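You operate a simulated robot arm through the tools that you are given. There is no shell and no other tool.

You run a simulated robot arm. Do the job below in one go: nothing can be reset, and whatever is moved stays where it is left.

TASK
Couple each hose end to its own colour, then run the pump till FLOW lights.
Fine: the pump stays off while the hoses move and ends off.

The check looks at the end state, three seconds after you hand in, the way a careful person would. Anything else that was tipped, shoved, dropped, spilled or broken makes it a failure.

THE ROBOT
A 6-joint arm with a three-finger gripper, fixed in place. Base frame: the origin is at the foot of the arm, x ahead of it, y to its left, z up. Lengths are in cm, angles in rad, forces in N, time in s.
Its first joint turns from -2.897 to 2.897 rad. Payload 4.89 kg.
The tool frame sits at the grasp point between the pads (the TCP): z along the fingers, y along the line on which they close. The tips reach 3 cm beyond it. The gripper opens to 16.4 cm. The gripper's body begins 12.5 cm behind the TCP.
Orientation is told as [roll, pitch, yaw] about the base's x, y, z axes, in that order, counted from this pose: with the fingers straight down and closing along the base's y, the tool's x points along the base's -x, its y along +y and its z along -z.

THE INTERFACE
- The arm moves only by the tool play_rows. Its argument "deltas" is a list of rows, each a list of 7 numbers: the shift along the tool's x, y, z in units of 20 mm (1.0 is 20 mm), then the turn, a rotation vector about the tool's x, y, z in units of 8 degrees (1.0 is 8 degrees), then the finger opening in cm, from 0 to 16.4. In form: [[dx, dy, dz, wx, wy, wz, hand], ...]. A call has 1 to 20 rows; each row shifts and turns the commanded pose from where the row before left it, along the tool's axes as they then stand. A call with a number of a shift or a turn outside -1 to 1 is refused whole. A row lasts 0.2 s, in which the tool goes at most 5 cm and 0.15 rad; a call with a longer step from one row to the next is refused whole, and so is a gripper value outside its range. Where a pose cannot be reached the arm comes as near as it can. A force on the tool above 40 N (or 10 N above the force at the start of the call, whichever is more), or a blocked arm, ends the call early, and 0.2 s more pass. Each finger travels about 10.8 cm/s and halts on what it meets, pressing with about 31 N; the grip force reading is that of the motor and also rises with nothing between the fingers. The clock runs only during rows and for 0.2 s after the last one: add rows that do not move to give the fingers time. It gives the time, the measured TCP pose, the force on the tool (base axes), the opening and the grip force at its end, in the units of the frame above (readings bear some noise), with the torque about the TCP (base axes, N m) and any sound that the robot's microphone picked up.
- Cameras (640 x 400 px; columns grow to the right, rows downward): "scene" is fixed at [40.81, 49.97, 129.78]; the picture's right is [0.97, -0.25, 0.00], its down [-0.22, -0.87, -0.44] and it looks along [0.11, 0.42, -0.90] (base axes); focal length 281 px, centre (320, 200). "wrist" rides on the gripper at [7.6, -0.2, -15.2] in the tool frame; the picture's right is [0.02, 1.00, 0.00], its down [-0.88, 0.02, -0.47] and it looks along [-0.47, 0.01, 0.88] (tool axes); focal length 247 px, centre (320, 200). There is no depth. A picture from a camera that has moved, and an enlarged one, comes with that camera's place and axes in the base frame and with its lens. The place of the scene camera against the robot may be out by one fixed shift of up to 1.2 cm in any direction.
- camera(camera): a new picture of that camera. The clock stands still meanwhile.
- raise_lower(by): slides the trunk up (or, below 0, down) by that many cm; the arm rides with it, the base frame stays. It gives what a move gives, with no picture.
- close_up(camera, box): a new picture of the part [left, top, right, bottom] of that camera's present view, enlarged. The clock stands still meanwhile.
- finish_job(): hands the job in; it is judged then, once.

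Nothing tells you positions but the pictures and the camera data. Unless the task says otherwise, let go and move clear before handing in.

The tools are called after "Request:" as a command line: name --pt "numbers of a row" for each row, then --argument value for the rest, lists and objects as JSON in quotes. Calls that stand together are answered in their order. play_rows: Moves the arm, as the interface text tells. Its arguments: {"type":"object","properties":{"deltas":{"type":"array"}},"required":["deltas"]} The other tools are called the same way: raise_lower (by) slides the trunk up or down; camera (camera) takes a picture; close_up (camera, box) takes an enlarged picture of a part of a camera's view; finish_job () hands the job in.

At the start:

```text
t: 0.0
ee_pos: [18.49, 81.22, 91.98]
ee_rot: [-0.001, 0.001, -0.103]
ft_force: [-1.6, 0.9, 0.1]
moment: [-0.07, -0.25, -0.04]
finger_gap: 16.41
gripper_force: 0.1
trunk travel left (down, up): [-10.0, 29.0]
```

scene: 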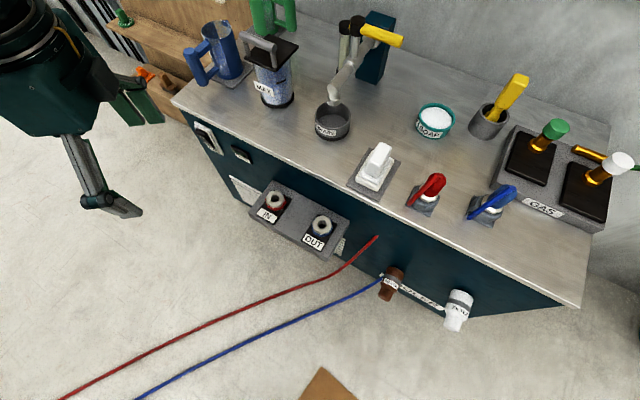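
wrist: 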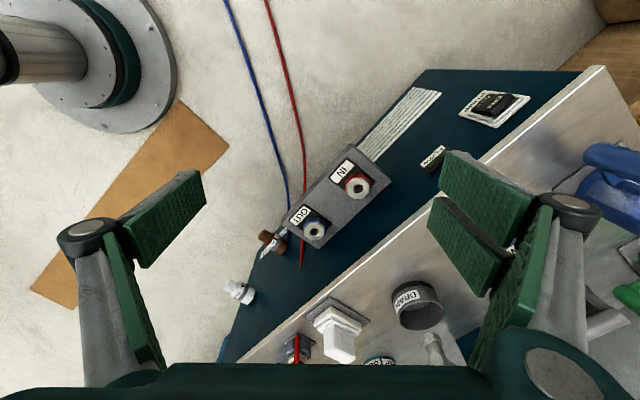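

I see a counter with a shelf holding two couplings (IN, red; OUT, blue), two hoses (red and blue) coming from the floor, and several switches and valves. I'll take close-ups first to read the labels and find the hose ends.

Request:
close_up --camera "scene" --box '[220, 160, 380, 260]'

Request:
close_up --camera "scene" --box '[340, 220, 500, 320]'

Request:
close_up --camera "scene" --box '[340, 120, 540, 245]'

Request:
close_up --camera "scene" --box '[160, 100, 320, 200]'

Request:
close_up --camera "wrist" --box '[220, 140, 420, 265]'

Request:
close_up --camera "wrist" --box '[340, 70, 560, 208]'

```text
4.00 times, centred on (300, 210) of scene
camera zoom: at [40.81, 49.97, 129.78], right [0.97, -0.25, 0.0], down [-0.22, -0.87, -0.44], along [0.11, 0.42, -0.9], focal length 1125 px, centre (400, 160)
```

zoom: 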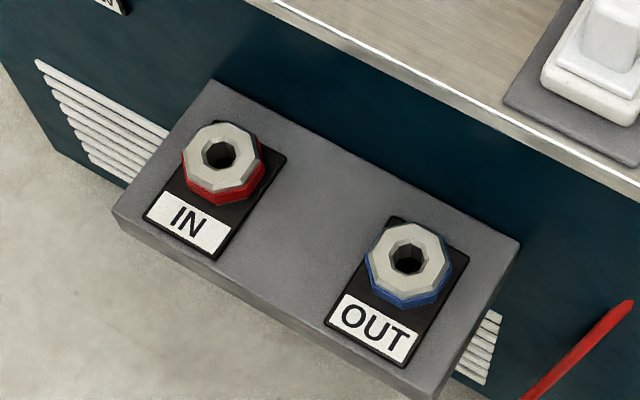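

```text
4.00 times, centred on (420, 270) of scene
camera zoom: at [40.81, 49.97, 129.78], right [0.97, -0.25, 0.0], down [-0.22, -0.87, -0.44], along [0.11, 0.42, -0.9], focal length 1125 px, centre (-80, -80)
```

zoom: 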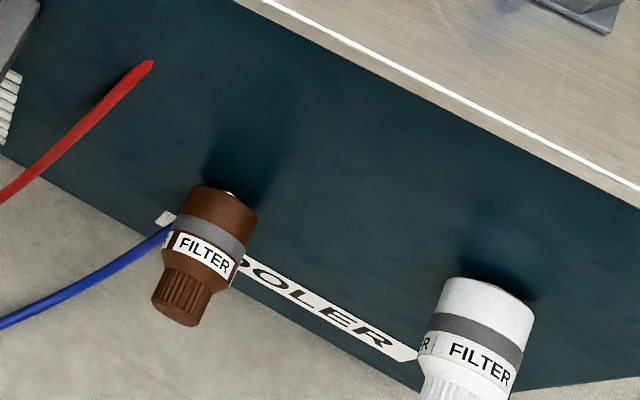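

```text
3.20 times, centred on (440, 182) of scene
camera zoom: at [40.81, 49.97, 129.78], right [0.97, -0.25, 0.0], down [-0.22, -0.87, -0.44], along [0.11, 0.42, -0.9], focal length 900 px, centre (-64, 256)
```

zoom: 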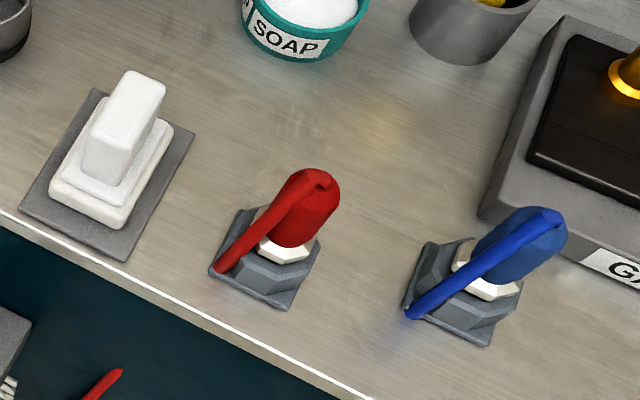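

```text
4.00 times, centred on (240, 150) of scene
camera zoom: at [40.81, 49.97, 129.78], right [0.97, -0.25, 0.0], down [-0.22, -0.87, -0.44], along [0.11, 0.42, -0.9], focal length 1125 px, centre (640, 400)
```

zoom: 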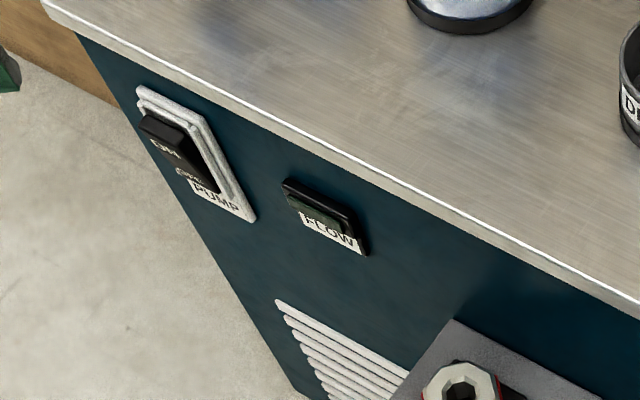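

```text
3.20 times, centred on (320, 202) of wrist
camera zoom: at [10.84, 81.86, 107.21], right [0.08, 1.0, 0.0], down [0.88, -0.07, 0.47], along [0.47, -0.04, -0.88], focal length 790 px, centre (320, 192)
```

zoom: 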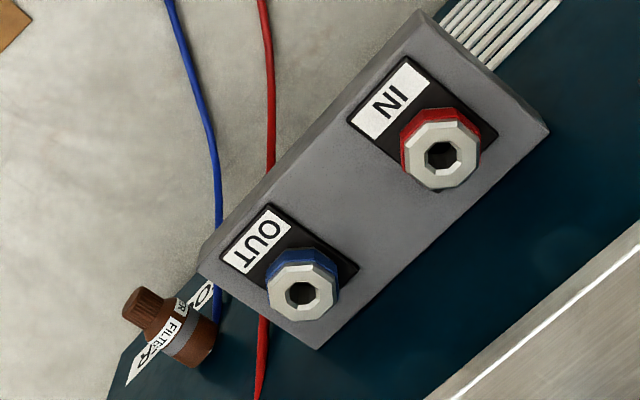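

```text
2.90 times, centred on (450, 139) of wrist
camera zoom: at [10.84, 81.86, 107.21], right [0.08, 1.0, 0.0], down [0.88, -0.07, 0.47], along [0.47, -0.04, -0.88], focal length 716 px, centre (-57, 377)
```

zoom: 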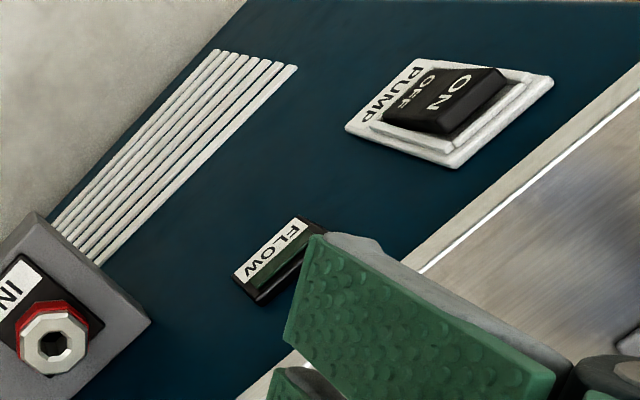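

The hoses come out of the cooler front, run along the floor and leave the view to the left, so the free ends must be towards -x. I take the red-ringed IN coupling to be near (37, 89, 53) and the blue-ringed OUT near (48.5, 77.5, 54). Next I swing the arm toward -x to look for the hose ends.

Request:
play_rows --pt "0 0 0 0 0 -0.738 16.4" --pt "1 0 0 0 0 0 16.4" --pt "1 0 0 0 0 0 16.4" --pt "1 0 0 0 0 0 16.4" --pt "1 0 0 0 0 0 16.4" --pt "1 0 0 0 0 0 16.4" --pt "1 0 0 0 0 0 16.4" --pt "1 0 0 0 0 0 16.4" --pt "1 0 0 0 0 0 16.4" --pt "1 0 0 0 0 0 16.4" --pt "1 0 0 0 0 0 16.4" --pt "1 0 0 0 0 0 16.4" --pt "1 0 0 0 0 0 16.4" --pt "1 0 0 0 0 0 16.4" --pt "1 0 0 0 0 0 16.4" --pt "1 0 0 0 0 0 16.4" --pt "1 0 0 0 0 0 16.4" --pt "1 0 0 0 0 0 16.4" --pt "1 0 0 0 0 0 16.4" --pt "1 0 0 0 0 0 16.4"

Request:
camera --camera "wrist"

Request:
camera --camera "scene"

```text
t: 1.6
ee_pos: [19.4, 80.49, 91.52]
ee_rot: [0.001, -0.001, -0.158]
ft_force: [0.1, 0.0, 0.3]
moment: [0.01, -0.07, 0.01]
finger_gap: 16.41
gripper_force: 0.2
trunk travel left (down, up): [-10.0, 29.0]
stopped in row 8: the arm was blocked; the commanded pose is now the measured one
```

```text
taken
camera wrist: at [11.82, 81.45, 106.74], right [0.14, 0.99, 0.0], down [0.87, -0.12, 0.47], along [0.47, -0.06, -0.88], focal length 247 px, centre (320, 200)
```

wrist: 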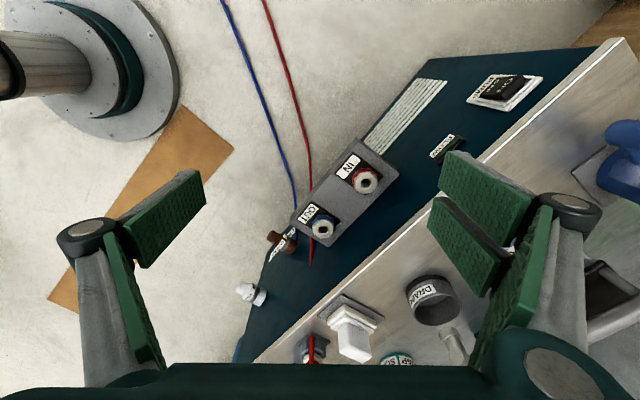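

```text
taken
```

scene: 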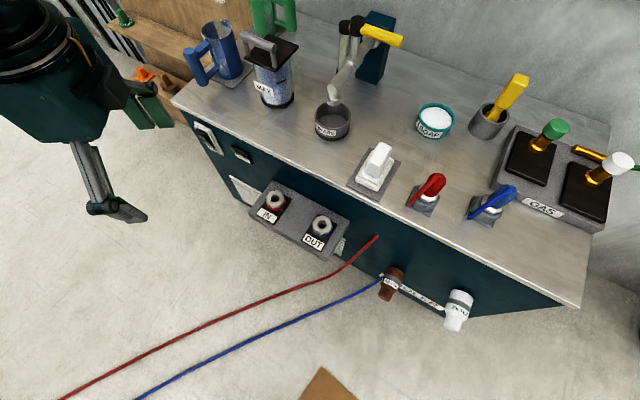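

The arm reported blocked without any contact force, so I suspect a joint limit in the wrist or the swing. I'll test single motions to find out which one.

Request:
play_rows --pt "0 0 0 0 0 -1 16.4" --pt "0 0 0 0 0 -1 16.4" --pt "0 0 0 0 0 0 16.4"

```text
t: 2.4
ee_pos: [19.24, 80.51, 91.44]
ee_rot: [0.001, 0.0, 0.122]
ft_force: [0.3, 0.0, 0.5]
moment: [0.0, 0.0, 0.03]
finger_gap: 16.39
gripper_force: 0.1
trunk travel left (down, up): [-10.0, 29.0]
```

Request:
play_rows --pt "0.98 0.12 0 0 0 0 16.4" --pt "0.98 0.12 0 0 0 0 16.4" --pt "0 0 0 0 0 0 16.4"

```text
t: 3.4
ee_pos: [19.14, 80.2, 91.22]
ee_rot: [0.001, -0.001, 0.074]
ft_force: [1.2, -0.2, 0.6]
moment: [-0.02, 0.01, 0.03]
finger_gap: 16.41
gripper_force: 0.1
trunk travel left (down, up): [-10.0, 29.0]
stopped in row 3: the arm was blocked; the commanded pose is now the measured one
```

Request:
play_rows --pt "0 -1 0 0 0 0 16.4" --pt "0 -1 0 0 0 0 16.4" --pt "0 -1 0 0 0 0 16.4" --pt "0 -1 0 0 0 0 16.4" --pt "0 0 0 0 0 0 16.4"

Request:
camera --camera "wrist"

Request:
camera --camera "scene"

```text
t: 4.8
ee_pos: [22.99, 71.89, 91.02]
ee_rot: [0.001, -0.002, 0.028]
ft_force: [-2.5, 1.0, -0.8]
moment: [-0.17, -0.28, 0.01]
finger_gap: 16.4
gripper_force: 0.1
trunk travel left (down, up): [-10.0, 29.0]
stopped in row 5: the arm was blocked; the commanded pose is now the measured one
```

```text
taken
camera wrist: at [15.4, 71.39, 106.11], right [-0.05, 1.0, 0.0], down [0.88, 0.04, 0.47], along [0.47, 0.02, -0.88], focal length 247 px, centre (320, 200)
```

wrist: 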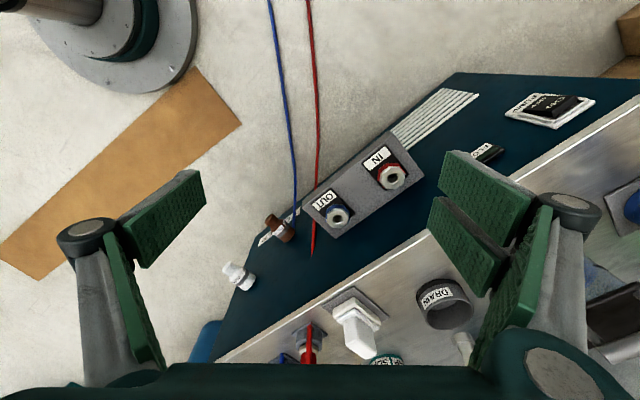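

```text
taken
```

scene: 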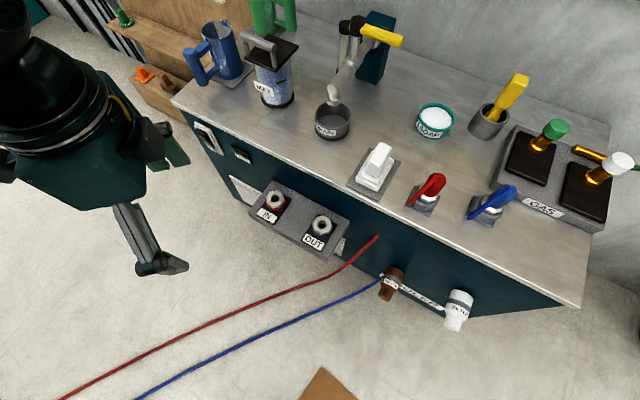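

Request:
play_rows --pt "0 0 1 0 0 0 16.4" --pt "0 0 1 0 0 0 16.4" --pt "0 0 0 0 0 0 16.4"

Request:
play_rows --pt "-1 0 0 0 0 0 16.4" --pt "-1 0 0 0 0 0 16.4" --pt "0 0 0 0 0 0 16.4"

Request:
play_rows --pt "1 0 0 0 0 0 16.4" --pt "1 0 0 0 0 0 16.4" --pt "0 0 0 0 0 0 16.4"

```text
t: 5.6
ee_pos: [22.78, 72.47, 86.76]
ee_rot: [-0.001, 0.001, 0.034]
ft_force: [2.5, 0.0, -1.0]
moment: [0.13, 0.46, 0.0]
finger_gap: 16.4
gripper_force: 0.0
trunk travel left (down, up): [-10.0, 29.0]
```

```text
t: 6.4
ee_pos: [26.37, 72.14, 87.02]
ee_rot: [-0.001, 0.0, 0.04]
ft_force: [-0.6, 0.4, -0.3]
moment: [0.01, -0.02, 0.02]
finger_gap: 16.41
gripper_force: 0.0
trunk travel left (down, up): [-10.0, 29.0]
```

```text
t: 7.2
ee_pos: [23.48, 72.93, 86.18]
ee_rot: [0.001, 0.0, 0.028]
ft_force: [0.8, -0.2, -0.4]
moment: [0.01, 0.02, -0.01]
finger_gap: 16.39
gripper_force: 0.1
trunk travel left (down, up): [-10.0, 29.0]
```

Request:
play_rows --pt "-1 0 0 0 0 0 16.4" --pt "0 0 0 0 0 -1 16.4" --pt "0 0 0 0 0 -1 16.4" --pt "0 0 0 0 0 -1 16.4" --pt "0 0 0 0 0 -1 16.4" --pt "0 0 0 0 0 -1 16.4" --pt "0 0 0 0 0 -1 16.4" --pt "0 0 0 0 0 -1 16.4" --pt "0 0 0 0 0 -1 16.4" --pt "0 0 0 0 0 -1 16.4" --pt "0 0 0 0 0 -1 16.4" --pt "0 0 0 0 0 -1 16.4" --pt "0 0 0 0 0 0 16.4"

Request:
camera --camera "wrist"

Request:
camera --camera "scene"

```text
t: 10.0
ee_pos: [24.68, 72.54, 86.66]
ee_rot: [0.0, 0.001, 1.574]
ft_force: [0.4, 0.0, -1.0]
moment: [-0.03, 0.01, -0.01]
finger_gap: 16.4
gripper_force: 0.1
trunk travel left (down, up): [-10.0, 29.0]
```

```text
taken
camera wrist: at [24.91, 64.72, 101.87], right [-1.0, -0.02, 0.0], down [-0.02, 0.88, 0.47], along [-0.01, 0.47, -0.88], focal length 247 px, centre (320, 200)
```

wrist: 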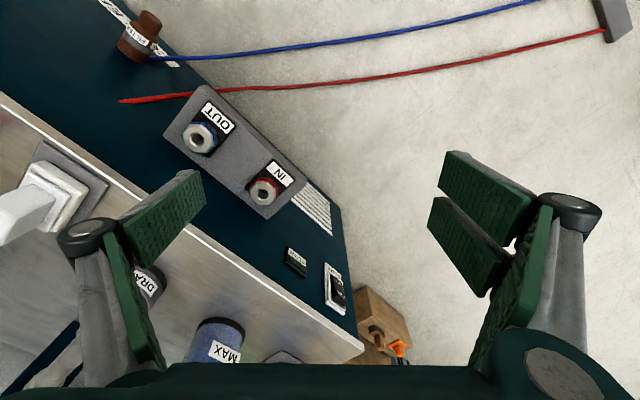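

```text
taken
```

scene: 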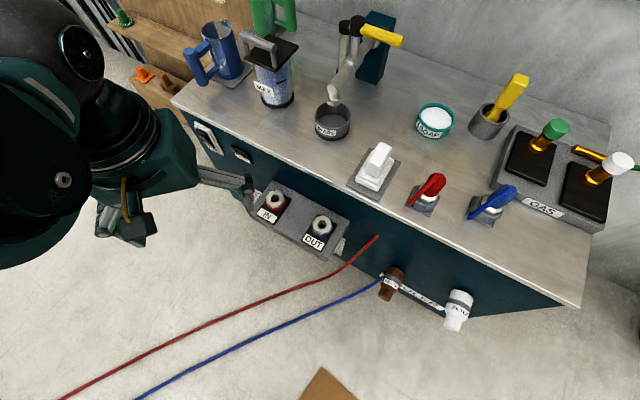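

A grey object that the red hose runs to is now at the wrist view's top right, roughly at (-70, 48) near the floor. I'll try moving toward -x in this wrist orientation.

Request:
play_rows --pt "0 1 0 0 0 0 16.4" --pt "0 1 0 0 0 0 16.4" --pt "0 1 0 0 0 0 16.4" --pt "0 0 0 0 0 0 16.4"

```text
t: 11.2
ee_pos: [20.13, 74.35, 85.61]
ee_rot: [0.0, -0.001, 1.559]
ft_force: [-0.6, -0.3, 0.2]
moment: [-0.03, -0.05, 0.02]
finger_gap: 16.42
gripper_force: 0.0
trunk travel left (down, up): [-10.0, 29.0]
stopped in row 4: the arm was blocked; the commanded pose is now the measured one
```

Request:
play_rows --pt "0 -1 0 0 0 0 16.4" --pt "1 0 0 0 0 0 16.4" --pt "1 0 0 0 0 0 16.4" --pt "1 0 0 0 0 0 16.4" --pt "1 0 0 0 0 0 16.4" --pt "1 0 0 0 0 0 16.4" --pt "1 0 0 0 0 0 16.4" --pt "0 0 0 0 0 0 16.4"

Request:
play_rows --pt "0 1 0 0 0 0 16.4" --pt "0 1 0 0 0 0 16.4" --pt "0 1 0 0 0 0 16.4" --pt "0 1 0 0 0 0 16.4" --pt "0 0 0 0 0 0 16.4"

```text
t: 13.2
ee_pos: [24.44, 66.84, 83.23]
ee_rot: [-0.001, -0.001, 1.541]
ft_force: [0.2, 0.4, -0.3]
moment: [-0.01, -0.07, -0.02]
finger_gap: 16.41
gripper_force: 0.1
trunk travel left (down, up): [-10.0, 29.0]
stopped in row 8: the arm was blocked; the commanded pose is now the measured one
```

```text
t: 14.6
ee_pos: [17.9, 69.8, 81.72]
ee_rot: [-0.001, -0.002, 1.526]
ft_force: [0.4, 0.0, 0.5]
moment: [0.02, -0.01, 0.0]
finger_gap: 16.39
gripper_force: 0.1
trunk travel left (down, up): [-10.0, 29.0]
stopped in row 5: the arm was blocked; the commanded pose is now the measured one
```

The yaw readings suggest joint 1 is being stopped physically rather than by the planner. I'll move out a little and yaw the camera to look toward -x, to see both the hose ends and any obstacle there.

Request:
play_rows --pt "-1 0 0 0 0 0 16.4" --pt "-1 0 0 0 0 0 16.4" --pt "0 -1 0 0 0 0 16.4" --pt "0 0 0 0 0 -1 16.4" --pt "0 0 0 0 0 -1 16.4" --pt "0 0 0 0 0 -1 16.4" --pt "0 0 0 0 0 -1 16.4" --pt "0 0 0 0 0 -1 16.4" --pt "0 0 0 0 0 -1 16.4" --pt "0 0 0 0 0 -1 16.4" --pt "0 0 0 0 0 -1 16.4" --pt "0 0 0 0 0 -1 16.4" --pt "0 0 0 0 0 -1 16.4" --pt "0 0 0 0 0 -1 16.4" --pt "0 0 0 0 0 -0.5 16.4" --pt "0 0 0 0 0 0 16.4"

Request:
camera --camera "wrist"

Request:
camera --camera "scene"

```text
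t: 18.0
ee_pos: [19.86, 73.56, 81.57]
ee_rot: [0.0, 0.001, 3.136]
ft_force: [-0.4, 0.0, 0.9]
moment: [0.01, -0.03, -0.01]
finger_gap: 16.43
gripper_force: 0.0
trunk travel left (down, up): [-10.0, 29.0]
```

```text
taken
camera wrist: at [27.55, 73.57, 96.95], right [0.02, -1.0, 0.0], down [-0.88, -0.01, 0.47], along [-0.47, -0.01, -0.88], focal length 247 px, centre (320, 200)
```

wrist: 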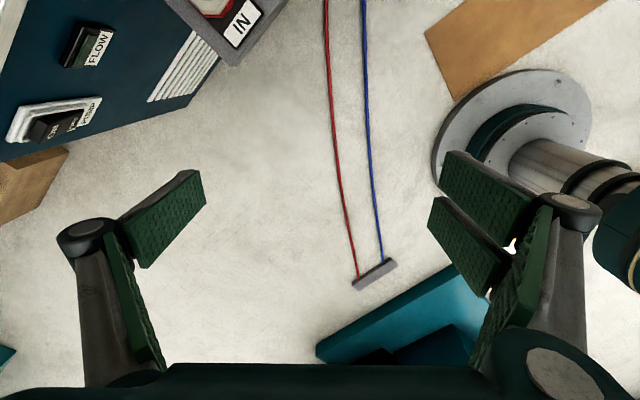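

```text
taken
```

scene: 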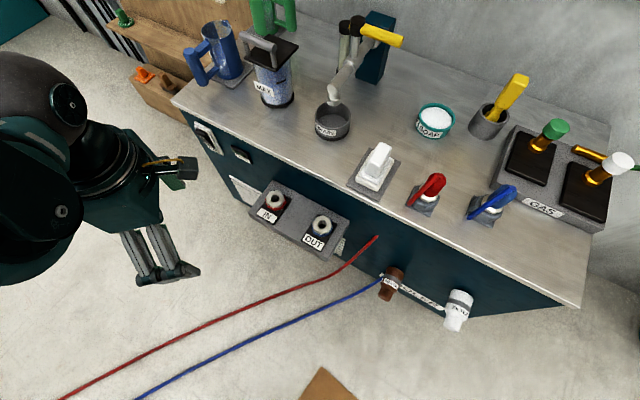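

Request:
close_up --camera "wrist" --box '[300, 220, 500, 370]'

Request:
close_up --camera "wrist" --box '[0, 0, 240, 150]'

Request:
close_up --camera "wrist" --box '[440, 40, 640, 280]'

```text
2.67 times, centred on (400, 295) of wrist
camera zoom: at [27.55, 73.57, 96.95], right [0.02, -1.0, 0.0], down [-0.88, -0.01, 0.47], along [-0.47, -0.01, -0.88], focal length 659 px, centre (107, -53)
```

zoom: 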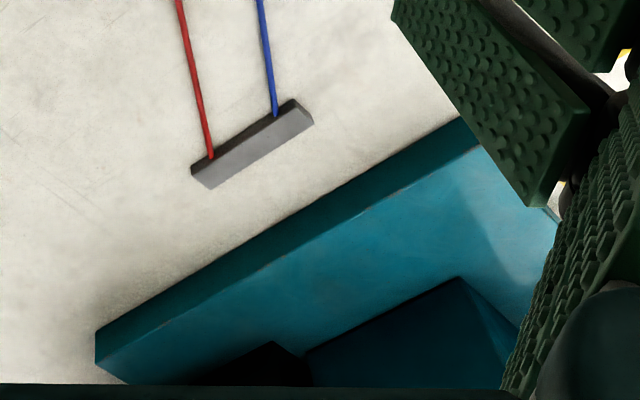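

```text
2.67 times, centred on (120, 75) of wrist
camera zoom: at [27.55, 73.57, 96.95], right [0.02, -1.0, 0.0], down [-0.88, -0.01, 0.47], along [-0.47, -0.01, -0.88], focal length 659 px, centre (853, 533)
```

zoom: 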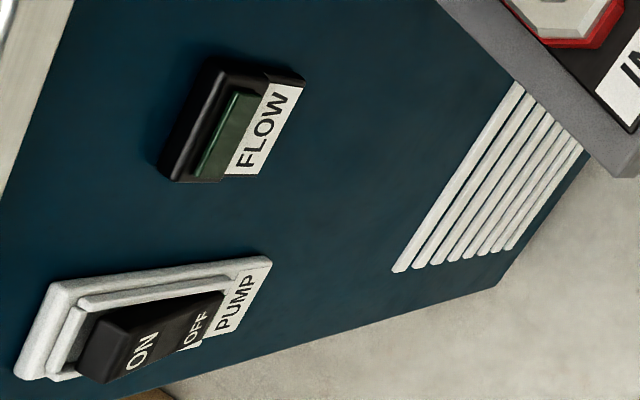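

```text
1.67 times, centred on (540, 160) of wrist
camera zoom: at [27.55, 73.57, 96.95], right [0.02, -1.0, 0.0], down [-0.88, -0.01, 0.47], along [-0.47, -0.01, -0.88], focal length 412 px, centre (-47, 267)
```

zoom: 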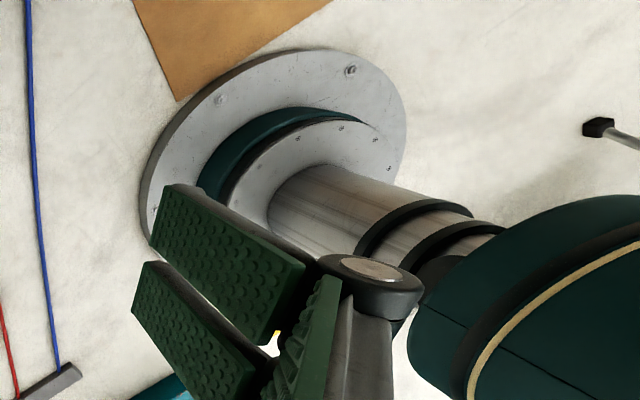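

Request:
play_rows --pt "0 0 0 0 -1 0 16.4" --pt "0 0 0 0 -1 0 16.4" --pt "0 0 0 0 -1 0 16.4" --pt "0 0 0 0 -1 0 16.4" --pt "0 0 0 0 -1 0 16.4" --pt "0 0 0 0 0 0 16.4"

Request:
camera --camera "wrist"

Request:
camera --camera "scene"

```text
t: 19.4
ee_pos: [19.72, 73.53, 81.87]
ee_rot: [-0.001, -0.698, 3.136]
ft_force: [-0.7, 0.8, 0.4]
moment: [-0.02, -0.09, -0.02]
finger_gap: 16.39
gripper_force: 0.0
trunk travel left (down, up): [-10.0, 29.0]
```

```text
taken
camera wrist: at [35.58, 73.52, 88.52], right [0.01, -1.0, -0.01], down [-0.37, -0.02, 0.93], along [-0.93, 0.0, -0.37], focal length 247 px, centre (320, 200)
```

wrist: 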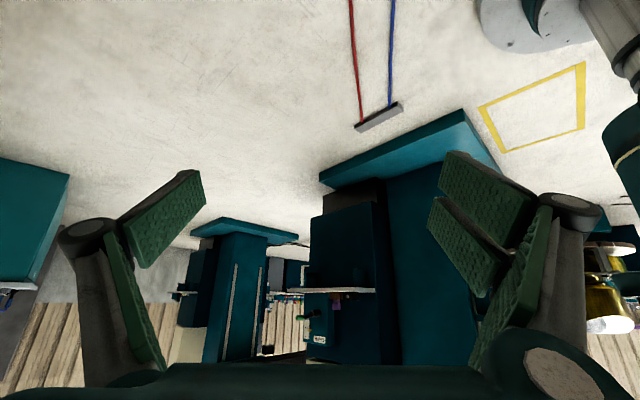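

```text
taken
```

scene: 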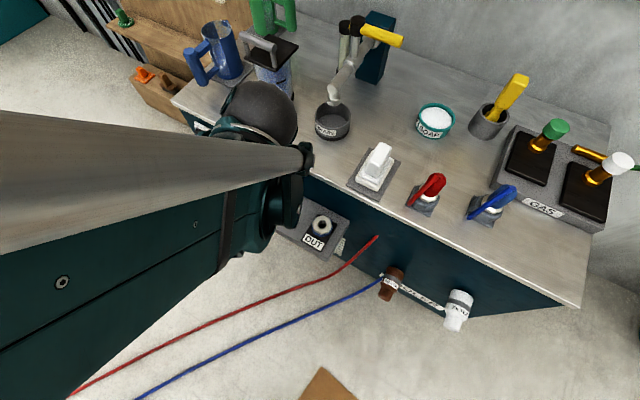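

The red and blue upright pieces on the counter, near (71, 71) and (84, 65), now look like the hose ends parked on stands. Their hoses seem to pass through the counter to the floor clamp. I'll level the tool and turn the camera to the counter to check.

Request:
play_rows --pt "0 0 0 0 1 0 16.4" --pt "0 0 0 0 1 0 16.4" --pt "0 0 0 0 1 0 16.4" --pt "0 0 0 0 1 0 16.4" --pt "0 0 0 0 1 0 16.4" --pt "0 0 -1 0 0 0 16.4" --pt "0 0 -1 0 0 0 16.4" --pt "0 0 -1 0 0 0 16.4" --pt "0 0 -1 0 0 0 16.4" --pt "0 0 0 0 0 0 16.4"

Request:
play_rows --pt "0 0 0 0 0 1 16.4" --pt "0 0 0 0 0 1 16.4" --pt "0 0 0 0 0 1 16.4" --pt "0 0 0 0 0 1 16.4" --pt "0 0 0 0 0 1 16.4" --pt "0 0 0 0 0 1 16.4" --pt "0 0 0 0 0 1 16.4" --pt "0 0 0 0 0 1 16.4" --pt "0 0 0 0 0 1 16.4" --pt "0 0 0 0 0 1 16.4" --pt "0 0 0 0 0 1 16.4" --pt "0 0 0 0 0 1 16.4" --pt "0 0 0 0 0 1 16.4" --pt "0 0 0 0 0 1 16.4" --pt "0 0 0 0 0 1 16.4" --pt "0 0 0 0 0 1 16.4" --pt "0 0 0 0 0 0.85 16.4" --pt "0 0 0 0 0 0 16.4"

```text
t: 21.6
ee_pos: [21.76, 74.37, 89.07]
ee_rot: [0.001, 0.001, 3.115]
ft_force: [-0.1, -0.9, -0.1]
moment: [0.05, -0.08, 0.01]
finger_gap: 16.42
gripper_force: 0.1
trunk travel left (down, up): [-10.0, 29.0]
```

```text
t: 25.4
ee_pos: [22.13, 73.82, 89.49]
ee_rot: [0.002, 0.0, 0.755]
ft_force: [0.6, -0.2, -0.2]
moment: [0.04, -0.01, 0.02]
finger_gap: 16.41
gripper_force: 0.1
trunk travel left (down, up): [-10.0, 29.0]
```

Request:
play_rows --pt "-0.147 -0.978 0 0 0 0 16.4" --pt "-0.147 -0.978 0 0 0 0 16.4" --pt "-0.147 -0.978 0 0 0 0 16.4" --pt "-0.147 -0.978 0 0 0 0 16.4" --pt "-0.147 -0.978 0 0 0 0 16.4" --pt "-0.147 -0.978 0 0 0 0 16.4" --pt "-0.147 -0.978 0 0 0 0 16.4" --pt "-0.147 -0.978 0 0 0 0 16.4" --pt "-0.147 -0.978 0 0 0 0 16.4" --pt "-0.147 -0.978 0 0 0 0 16.4" --pt "-0.147 -0.978 0 0 0 0 16.4" --pt "-0.147 -0.978 0 0 0 0 16.4" --pt "-0.147 -0.978 0 0 0 0 16.4" --pt "-0.147 -0.978 0 0 0 0 16.4" --pt "-0.147 -0.978 0 0 0 0 16.4" --pt "-0.147 -0.978 0 0 0 0 16.4" --pt "-0.147 -0.978 0 0 0 0 16.4" --pt "-0.147 -0.978 0 0 0 0 16.4" --pt "0 0 0 0 0 0 16.4"

Request:
camera --camera "wrist"

Request:
camera --camera "scene"

```text
t: 29.4
ee_pos: [48.39, 52.15, 89.85]
ee_rot: [0.0, 0.0, 0.782]
ft_force: [0.1, -0.4, 0.3]
moment: [0.0, -0.02, 0.01]
finger_gap: 16.41
gripper_force: 0.0
trunk travel left (down, up): [-10.0, 29.0]
```

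```text
taken
camera wrist: at [43.22, 46.64, 105.11], right [-0.72, 0.69, 0.0], down [0.61, 0.63, 0.47], along [0.33, 0.34, -0.88], focal length 247 px, centre (320, 200)
```

wrist: 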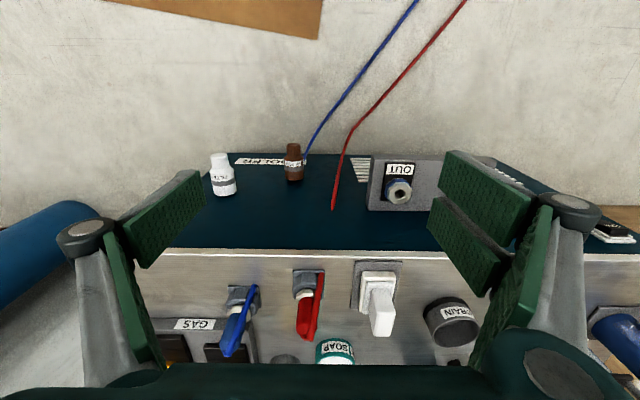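

```text
taken
```

scene: 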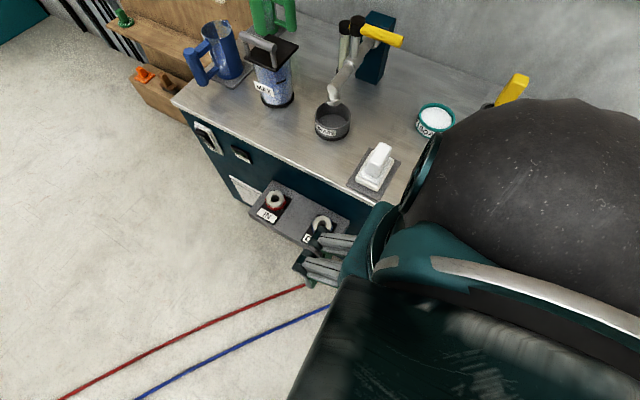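

Request:
close_up --camera "wrist" --box '[200, 250, 360, 370]'

Request:
close_up --camera "wrist" --box '[330, 140, 490, 240]'

```text
3.33 times, centred on (280, 310) of wrist
camera zoom: at [43.22, 46.64, 105.11], right [-0.72, 0.69, 0.0], down [0.61, 0.63, 0.47], along [0.33, 0.34, -0.88], focal length 823 px, centre (453, -167)
```

zoom: 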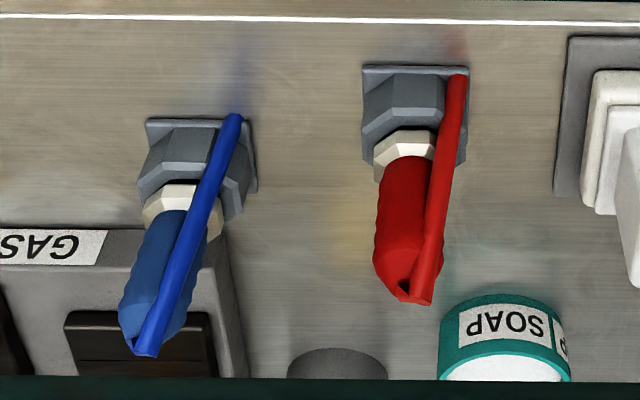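

```text
4.00 times, centred on (410, 190) of wrist
camera zoom: at [43.22, 46.64, 105.11], right [-0.72, 0.69, 0.0], down [0.61, 0.63, 0.47], along [0.33, 0.34, -0.88], focal length 988 px, centre (-40, 240)
```

zoom: 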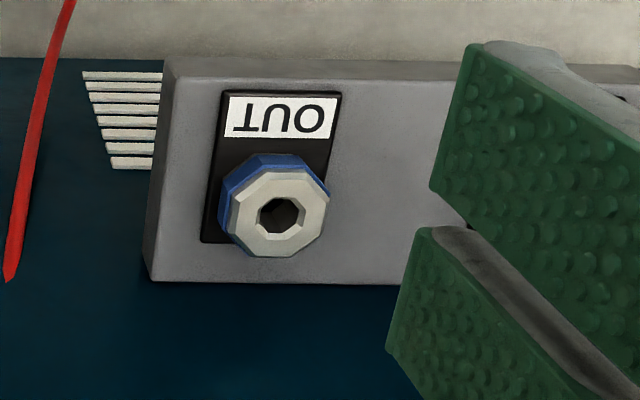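

These are confirmed as the hose ends: a ribbed red one near (71.5, 72.6) with its top at z≈80, and a blue one near (84.4, 66.5). Both sit on grey stands a little beyond the 98 cm reach, so I'll raise the trunk to gain reach and look from there.

Request:
raise_lower --by 12

Request:
raise_lower --by 12

Request:
camera --camera "wrist"

Request:
camera --camera "scene"

```text
t: 30.9
ee_pos: [48.39, 52.33, 101.95]
ee_rot: [-0.001, -0.001, 0.781]
ft_force: [-1.0, -0.6, 0.4]
moment: [0.04, 0.02, -0.03]
finger_gap: 16.41
gripper_force: 0.1
trunk travel left (down, up): [-22.0, 17.0]
```

```text
t: 32.4
ee_pos: [48.38, 52.21, 113.86]
ee_rot: [-0.001, 0.0, 0.781]
ft_force: [0.0, -0.4, 0.0]
moment: [-0.02, 0.0, 0.01]
finger_gap: 16.42
gripper_force: 0.1
trunk travel left (down, up): [-34.0, 5.0]
```

```text
taken
camera wrist: at [43.21, 46.65, 129.08], right [-0.72, 0.69, 0.0], down [0.61, 0.63, 0.47], along [0.33, 0.34, -0.88], focal length 247 px, centre (320, 200)
```

wrist: 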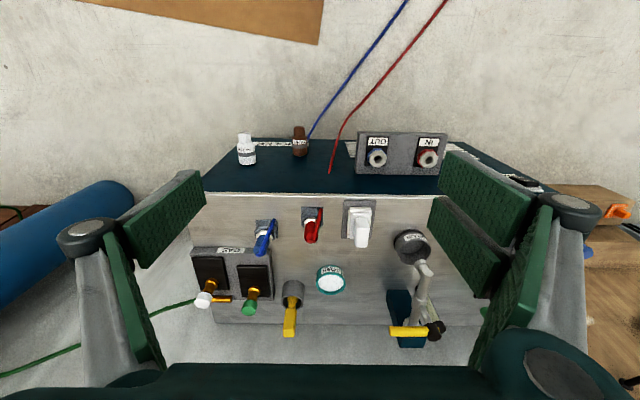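

```text
taken
```

scene: 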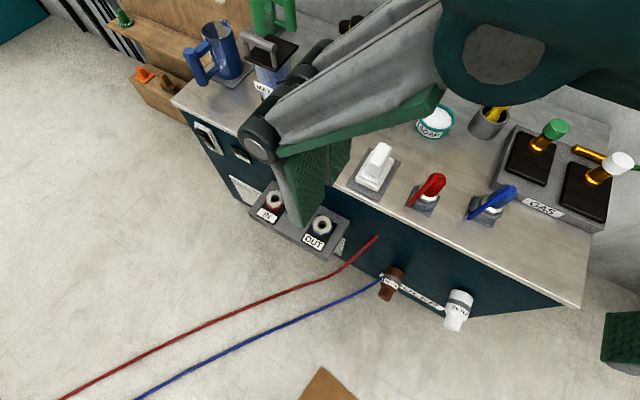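

Request:
close_up --camera "wrist" --box '[240, 190, 400, 290]'

Request:
close_up --camera "wrist" --box '[340, 120, 460, 195]'

Request:
close_up --camera "wrist" --box '[180, 230, 460, 355]'

Request:
close_up --camera "wrist" --box '[460, 140, 640, 260]'

```text
4.00 times, centred on (320, 240) of wrist
camera zoom: at [43.21, 46.65, 129.08], right [-0.72, 0.69, 0.0], down [0.61, 0.63, 0.47], along [0.33, 0.34, -0.88], focal length 988 px, centre (320, 40)
```

zoom: 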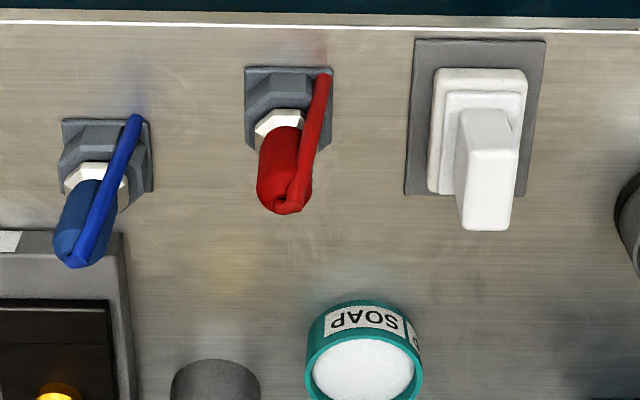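

```text
5.33 times, centred on (400, 158) of wrist
camera zoom: at [43.21, 46.65, 129.08], right [-0.72, 0.69, 0.0], down [0.61, 0.63, 0.47], along [0.33, 0.34, -0.88], focal length 1317 px, centre (-107, 427)
```

zoom: 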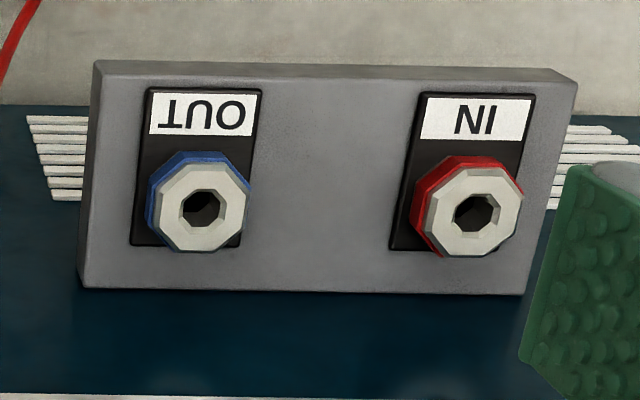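

```text
2.29 times, centred on (320, 292) of wrist
camera zoom: at [43.21, 46.65, 129.08], right [-0.72, 0.69, 0.0], down [0.61, 0.63, 0.47], along [0.33, 0.34, -0.88], focal length 564 px, centre (320, -11)
```

zoom: 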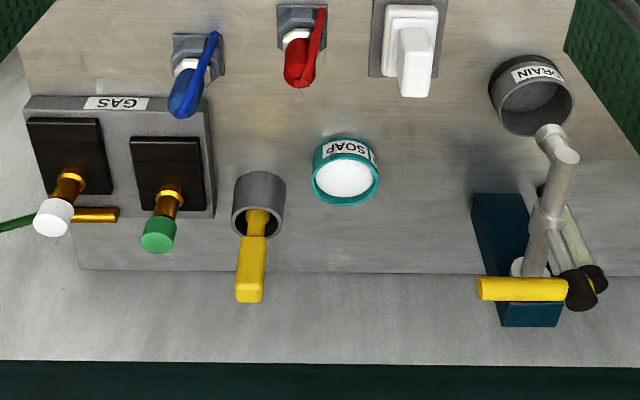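

```text
3.33 times, centred on (550, 200) of wrist
camera zoom: at [43.21, 46.65, 129.08], right [-0.72, 0.69, 0.0], down [0.61, 0.63, 0.47], along [0.33, 0.34, -0.88], focal length 823 px, centre (-447, 200)
```

zoom: 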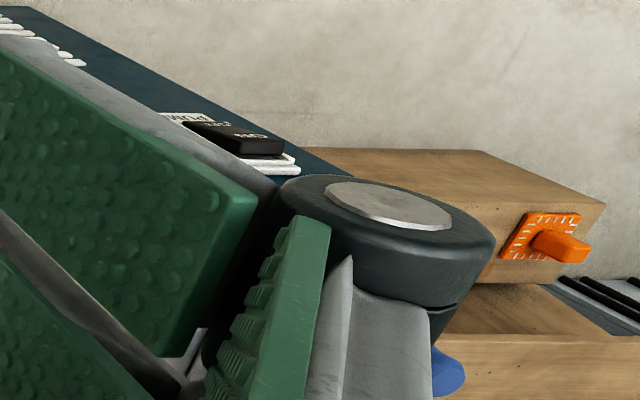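

Combining the two camera heights, I get the red plug at (70.2, 71.4) with its body from z≈75.5 to 81.5. The blue plug is at (81.9, 65.4), the IN coupling top at (36.25, 88.75, 54.7) and the OUT top at (47.85, 77.45, 54.7). I'll hover over the red plug with a yaw that keeps the fingers clear of its hose.

Request:
play_rows --pt "0 0 0 0 0 1 12" --pt "0 0 0 0 0 1 8" --pt "0 0 0 0 0 1 8" --pt "-0.906 0.341 0.633 0 0 0 8" --pt "-0.906 0.341 0.633 0 0 0 8" --pt "-0.906 0.341 0.633 0 0 0 8" --pt "-0.906 0.341 0.633 0 0 0 8" --pt "-0.906 0.341 0.633 0 0 0 8" --pt "-0.906 0.341 0.633 0 0 0 8" --pt "-0.906 0.341 0.633 0 0 0 8" --pt "-0.906 0.341 0.633 0 0 0 8" --pt "-0.906 0.341 0.633 0 0 0 8" --pt "-0.906 0.341 0.633 0 0 0 8" --pt "-0.906 0.341 0.633 0 0 0 8" --pt "-0.906 0.341 0.633 0 0 0 8" --pt "-0.906 0.341 0.633 0 0 0 8" --pt "-0.906 0.341 0.633 0 0 0 8" --pt "-0.906 0.341 0.633 0 0 0 8" --pt "0 0 0 0 0 0 8"

Request:
camera --camera "wrist"

Request:
camera --camera "scene"

```text
t: 36.4
ee_pos: [70.21, 71.37, 94.83]
ee_rot: [0.001, 0.001, 0.363]
ft_force: [1.3, 0.4, -0.5]
moment: [-0.09, 0.05, 0.02]
finger_gap: 8.02
gripper_force: 0.1
trunk travel left (down, up): [-34.0, 5.0]
```

```text
taken
camera wrist: at [63.21, 68.53, 109.99], right [-0.38, 0.93, 0.0], down [0.82, 0.33, 0.47], along [0.44, 0.18, -0.88], focal length 247 px, centre (320, 200)
```

wrist: 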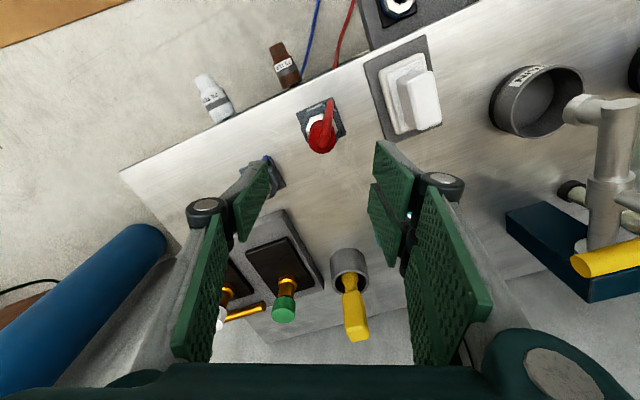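

```text
taken
```

scene: 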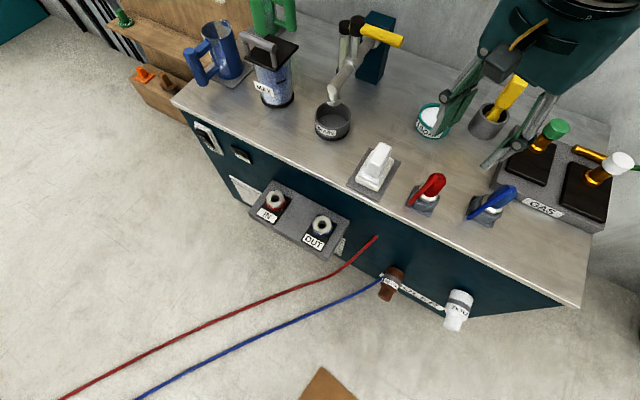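

Request:
close_up --camera "wrist" --box '[240, 60, 400, 180]'

```text
3.33 times, centred on (320, 120) of wrist
camera zoom: at [63.21, 68.53, 109.99], right [-0.38, 0.93, 0.0], down [0.82, 0.33, 0.47], along [0.44, 0.18, -0.88], focal length 823 px, centre (320, 467)
```

zoom: 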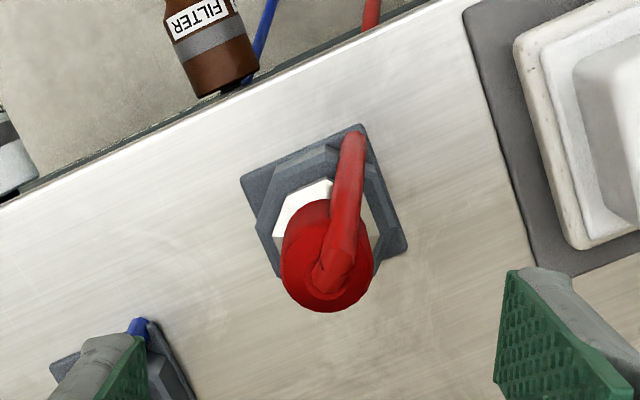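

The plug top is within about 0.3 cm of my estimate. I'll correct that, narrow the fingers and descend so the tips stop just above the white nut.

Request:
play_rows --pt "0.1 0.12 0 0 0 0 6" --pt "0 0 1 0 0 0 6" --pt "0 0 1 0 0 0 6" --pt "0 0 1 0 0 0 6" --pt "0 0 1 0 0 0 6" --pt "0 0 1 0 0 0 6" --pt "0 0 0.7 0 0 0 6" --pt "0 0 0.5 0 0 0 6" --pt "0 0 0.5 0 0 0 6" --pt "0 0 0.5 0 0 0 6" --pt "0 0 0.5 0 0 0 6" --pt "0 0 0 0 0 0 6"

Request:
camera --camera "wrist"

Request:
camera --camera "scene"

```text
t: 39.0
ee_pos: [69.89, 71.67, 79.39]
ee_rot: [-0.001, 0.001, 0.364]
ft_force: [0.0, 0.0, 0.1]
moment: [-0.02, 0.02, 0.0]
finger_gap: 6.0
gripper_force: 0.0
trunk travel left (down, up): [-34.0, 5.0]
```

```text
taken
camera wrist: at [62.87, 68.63, 94.62], right [-0.38, 0.93, 0.0], down [0.82, 0.33, 0.47], along [0.44, 0.18, -0.88], focal length 247 px, centre (320, 200)
```

wrist: 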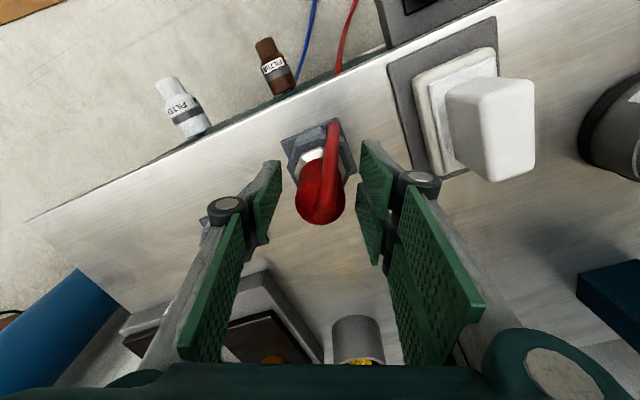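

```text
taken
```

scene: 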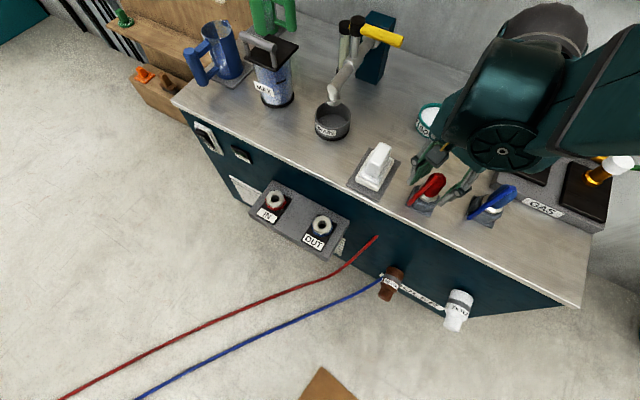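

Request:
play_rows --pt "0 0 0 0 0 0 4" --pt "0 0 0 0 0 0 2.5" --pt "0 0 0 0 0 0 2.0" --pt "0 0 0 0 0 0 2.0" --pt "0 0 0 0 0 0 2.0"

Request:
camera --camera "wrist"

```text
t: 40.2
ee_pos: [69.9, 71.65, 79.49]
ee_rot: [0.001, -0.001, 0.361]
ft_force: [0.2, -0.2, -0.5]
moment: [-0.01, 0.02, 0.01]
finger_gap: 3.37
gripper_force: 31.5
trunk travel left (down, up): [-34.0, 5.0]
```

```text
taken
camera wrist: at [62.87, 68.63, 94.63], right [-0.38, 0.93, 0.0], down [0.82, 0.33, 0.47], along [0.44, 0.18, -0.88], focal length 247 px, centre (320, 200)
```

wrist: 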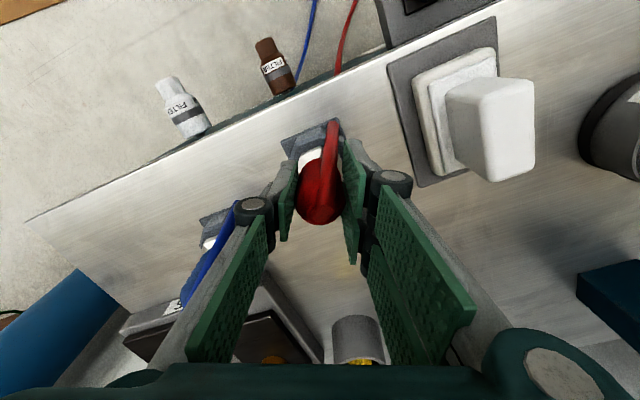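

The red plug is gripped (gap 3.37 cm, about 31 N). I'll lift it straight up, slowly at first.

Request:
play_rows --pt "0 0 -0.25 0 0 0 2.0" --pt "0 0 -0.25 0 0 0 2.0" --pt "0 0 -0.25 0 0 0 2.0" --pt "0 0 -0.25 0 0 0 2.0" --pt "0 0 0 0 0 0 2.0"

Request:
camera --camera "scene"

```text
t: 41.4
ee_pos: [69.76, 71.72, 81.52]
ee_rot: [0.001, -0.001, 0.363]
ft_force: [0.7, -0.7, -1.6]
moment: [-0.02, -0.01, 0.0]
finger_gap: 3.35
gripper_force: 30.4
trunk travel left (down, up): [-34.0, 5.0]
```

```text
taken
```

scene: 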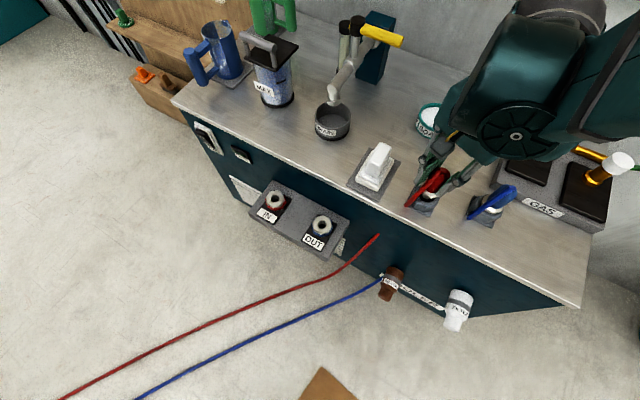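

Request:
play_rows --pt "0 0 -0.5 0 0 0 2.0" --pt "0 0 -0.5 0 0 0 2.0" --pt "0 0 -0.5 0 0 0 2.0" --pt "0 0 -0.5 0 0 0 2.0" --pt "0 0 -0.7 0 0 0 2.0" --pt "0 0 -0.7 0 0 0 2.0" --pt "0 0 -0.8 0 0 0 2.0" --pt "0 0 -0.8 0 0 0 2.0" --pt "0 0 0 0 0 0 2.0"

Request:
camera --camera "scene"

Request:
camera --camera "wrist"

```text
t: 43.4
ee_pos: [69.93, 71.73, 91.47]
ee_rot: [0.0, 0.0, 0.365]
ft_force: [-0.5, 0.1, -1.0]
moment: [0.01, -0.04, 0.01]
finger_gap: 3.33
gripper_force: 30.7
trunk travel left (down, up): [-34.0, 5.0]
```

```text
taken
```

scene: 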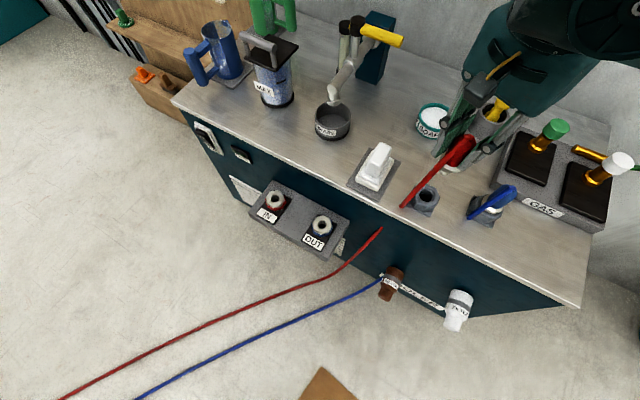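

```text
taken
camera wrist: at [62.9, 68.66, 106.69], right [-0.38, 0.93, 0.0], down [0.82, 0.33, 0.47], along [0.44, 0.18, -0.88], focal length 247 px, centre (320, 200)
```

wrist: 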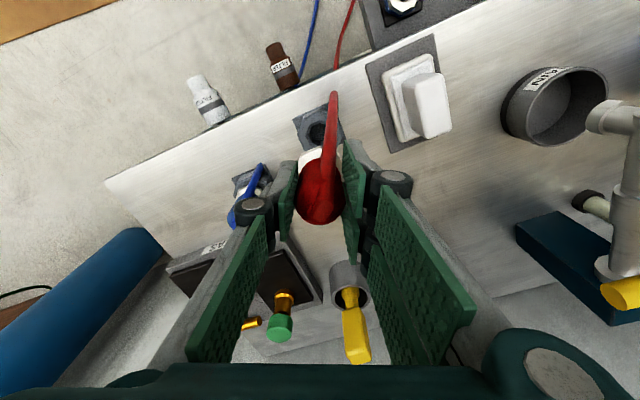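

The plug is out of its stand and the hose follows. Next I raise it, yaw so the fingers are parallel to the counter front, retract clear of the white lever, then slide along to above IN.

Request:
play_rows --pt "0 0 -1 0 0 -1 2.0" --pt "0 0 -1 0 0 -1 2.0" --pt "0 0 -1 0 0 -1 2.0" --pt "0.98 0 0 0 0 0 2.0" --pt "0.98 0 0 0 0 0 2.0" --pt "0.98 0 0 0 0 0 2.0" --pt "0.98 0 0 0 0 0 2.0" --pt "0.98 0 0 0 0 0 2.0" --pt "0.98 0 0 0 0 0 2.0" --pt "0 0 0 0 0 0 2.0"

Request:
camera --camera "scene"

```text
t: 45.6
ee_pos: [61.34, 63.25, 97.45]
ee_rot: [-0.001, -0.002, 0.784]
ft_force: [0.3, -0.9, 0.5]
moment: [0.06, -0.07, -0.02]
finger_gap: 3.36
gripper_force: 31.2
trunk travel left (down, up): [-34.0, 5.0]
```

```text
taken
```

scene: 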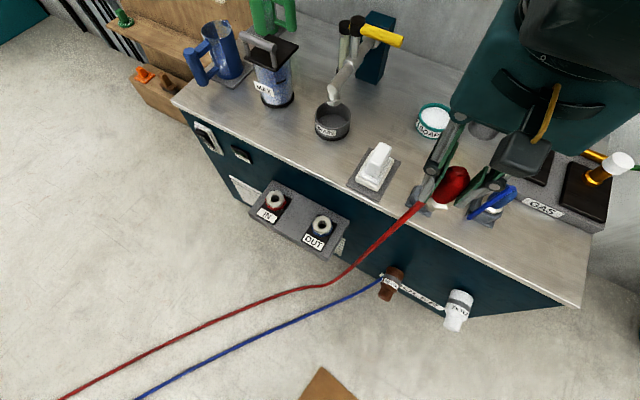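

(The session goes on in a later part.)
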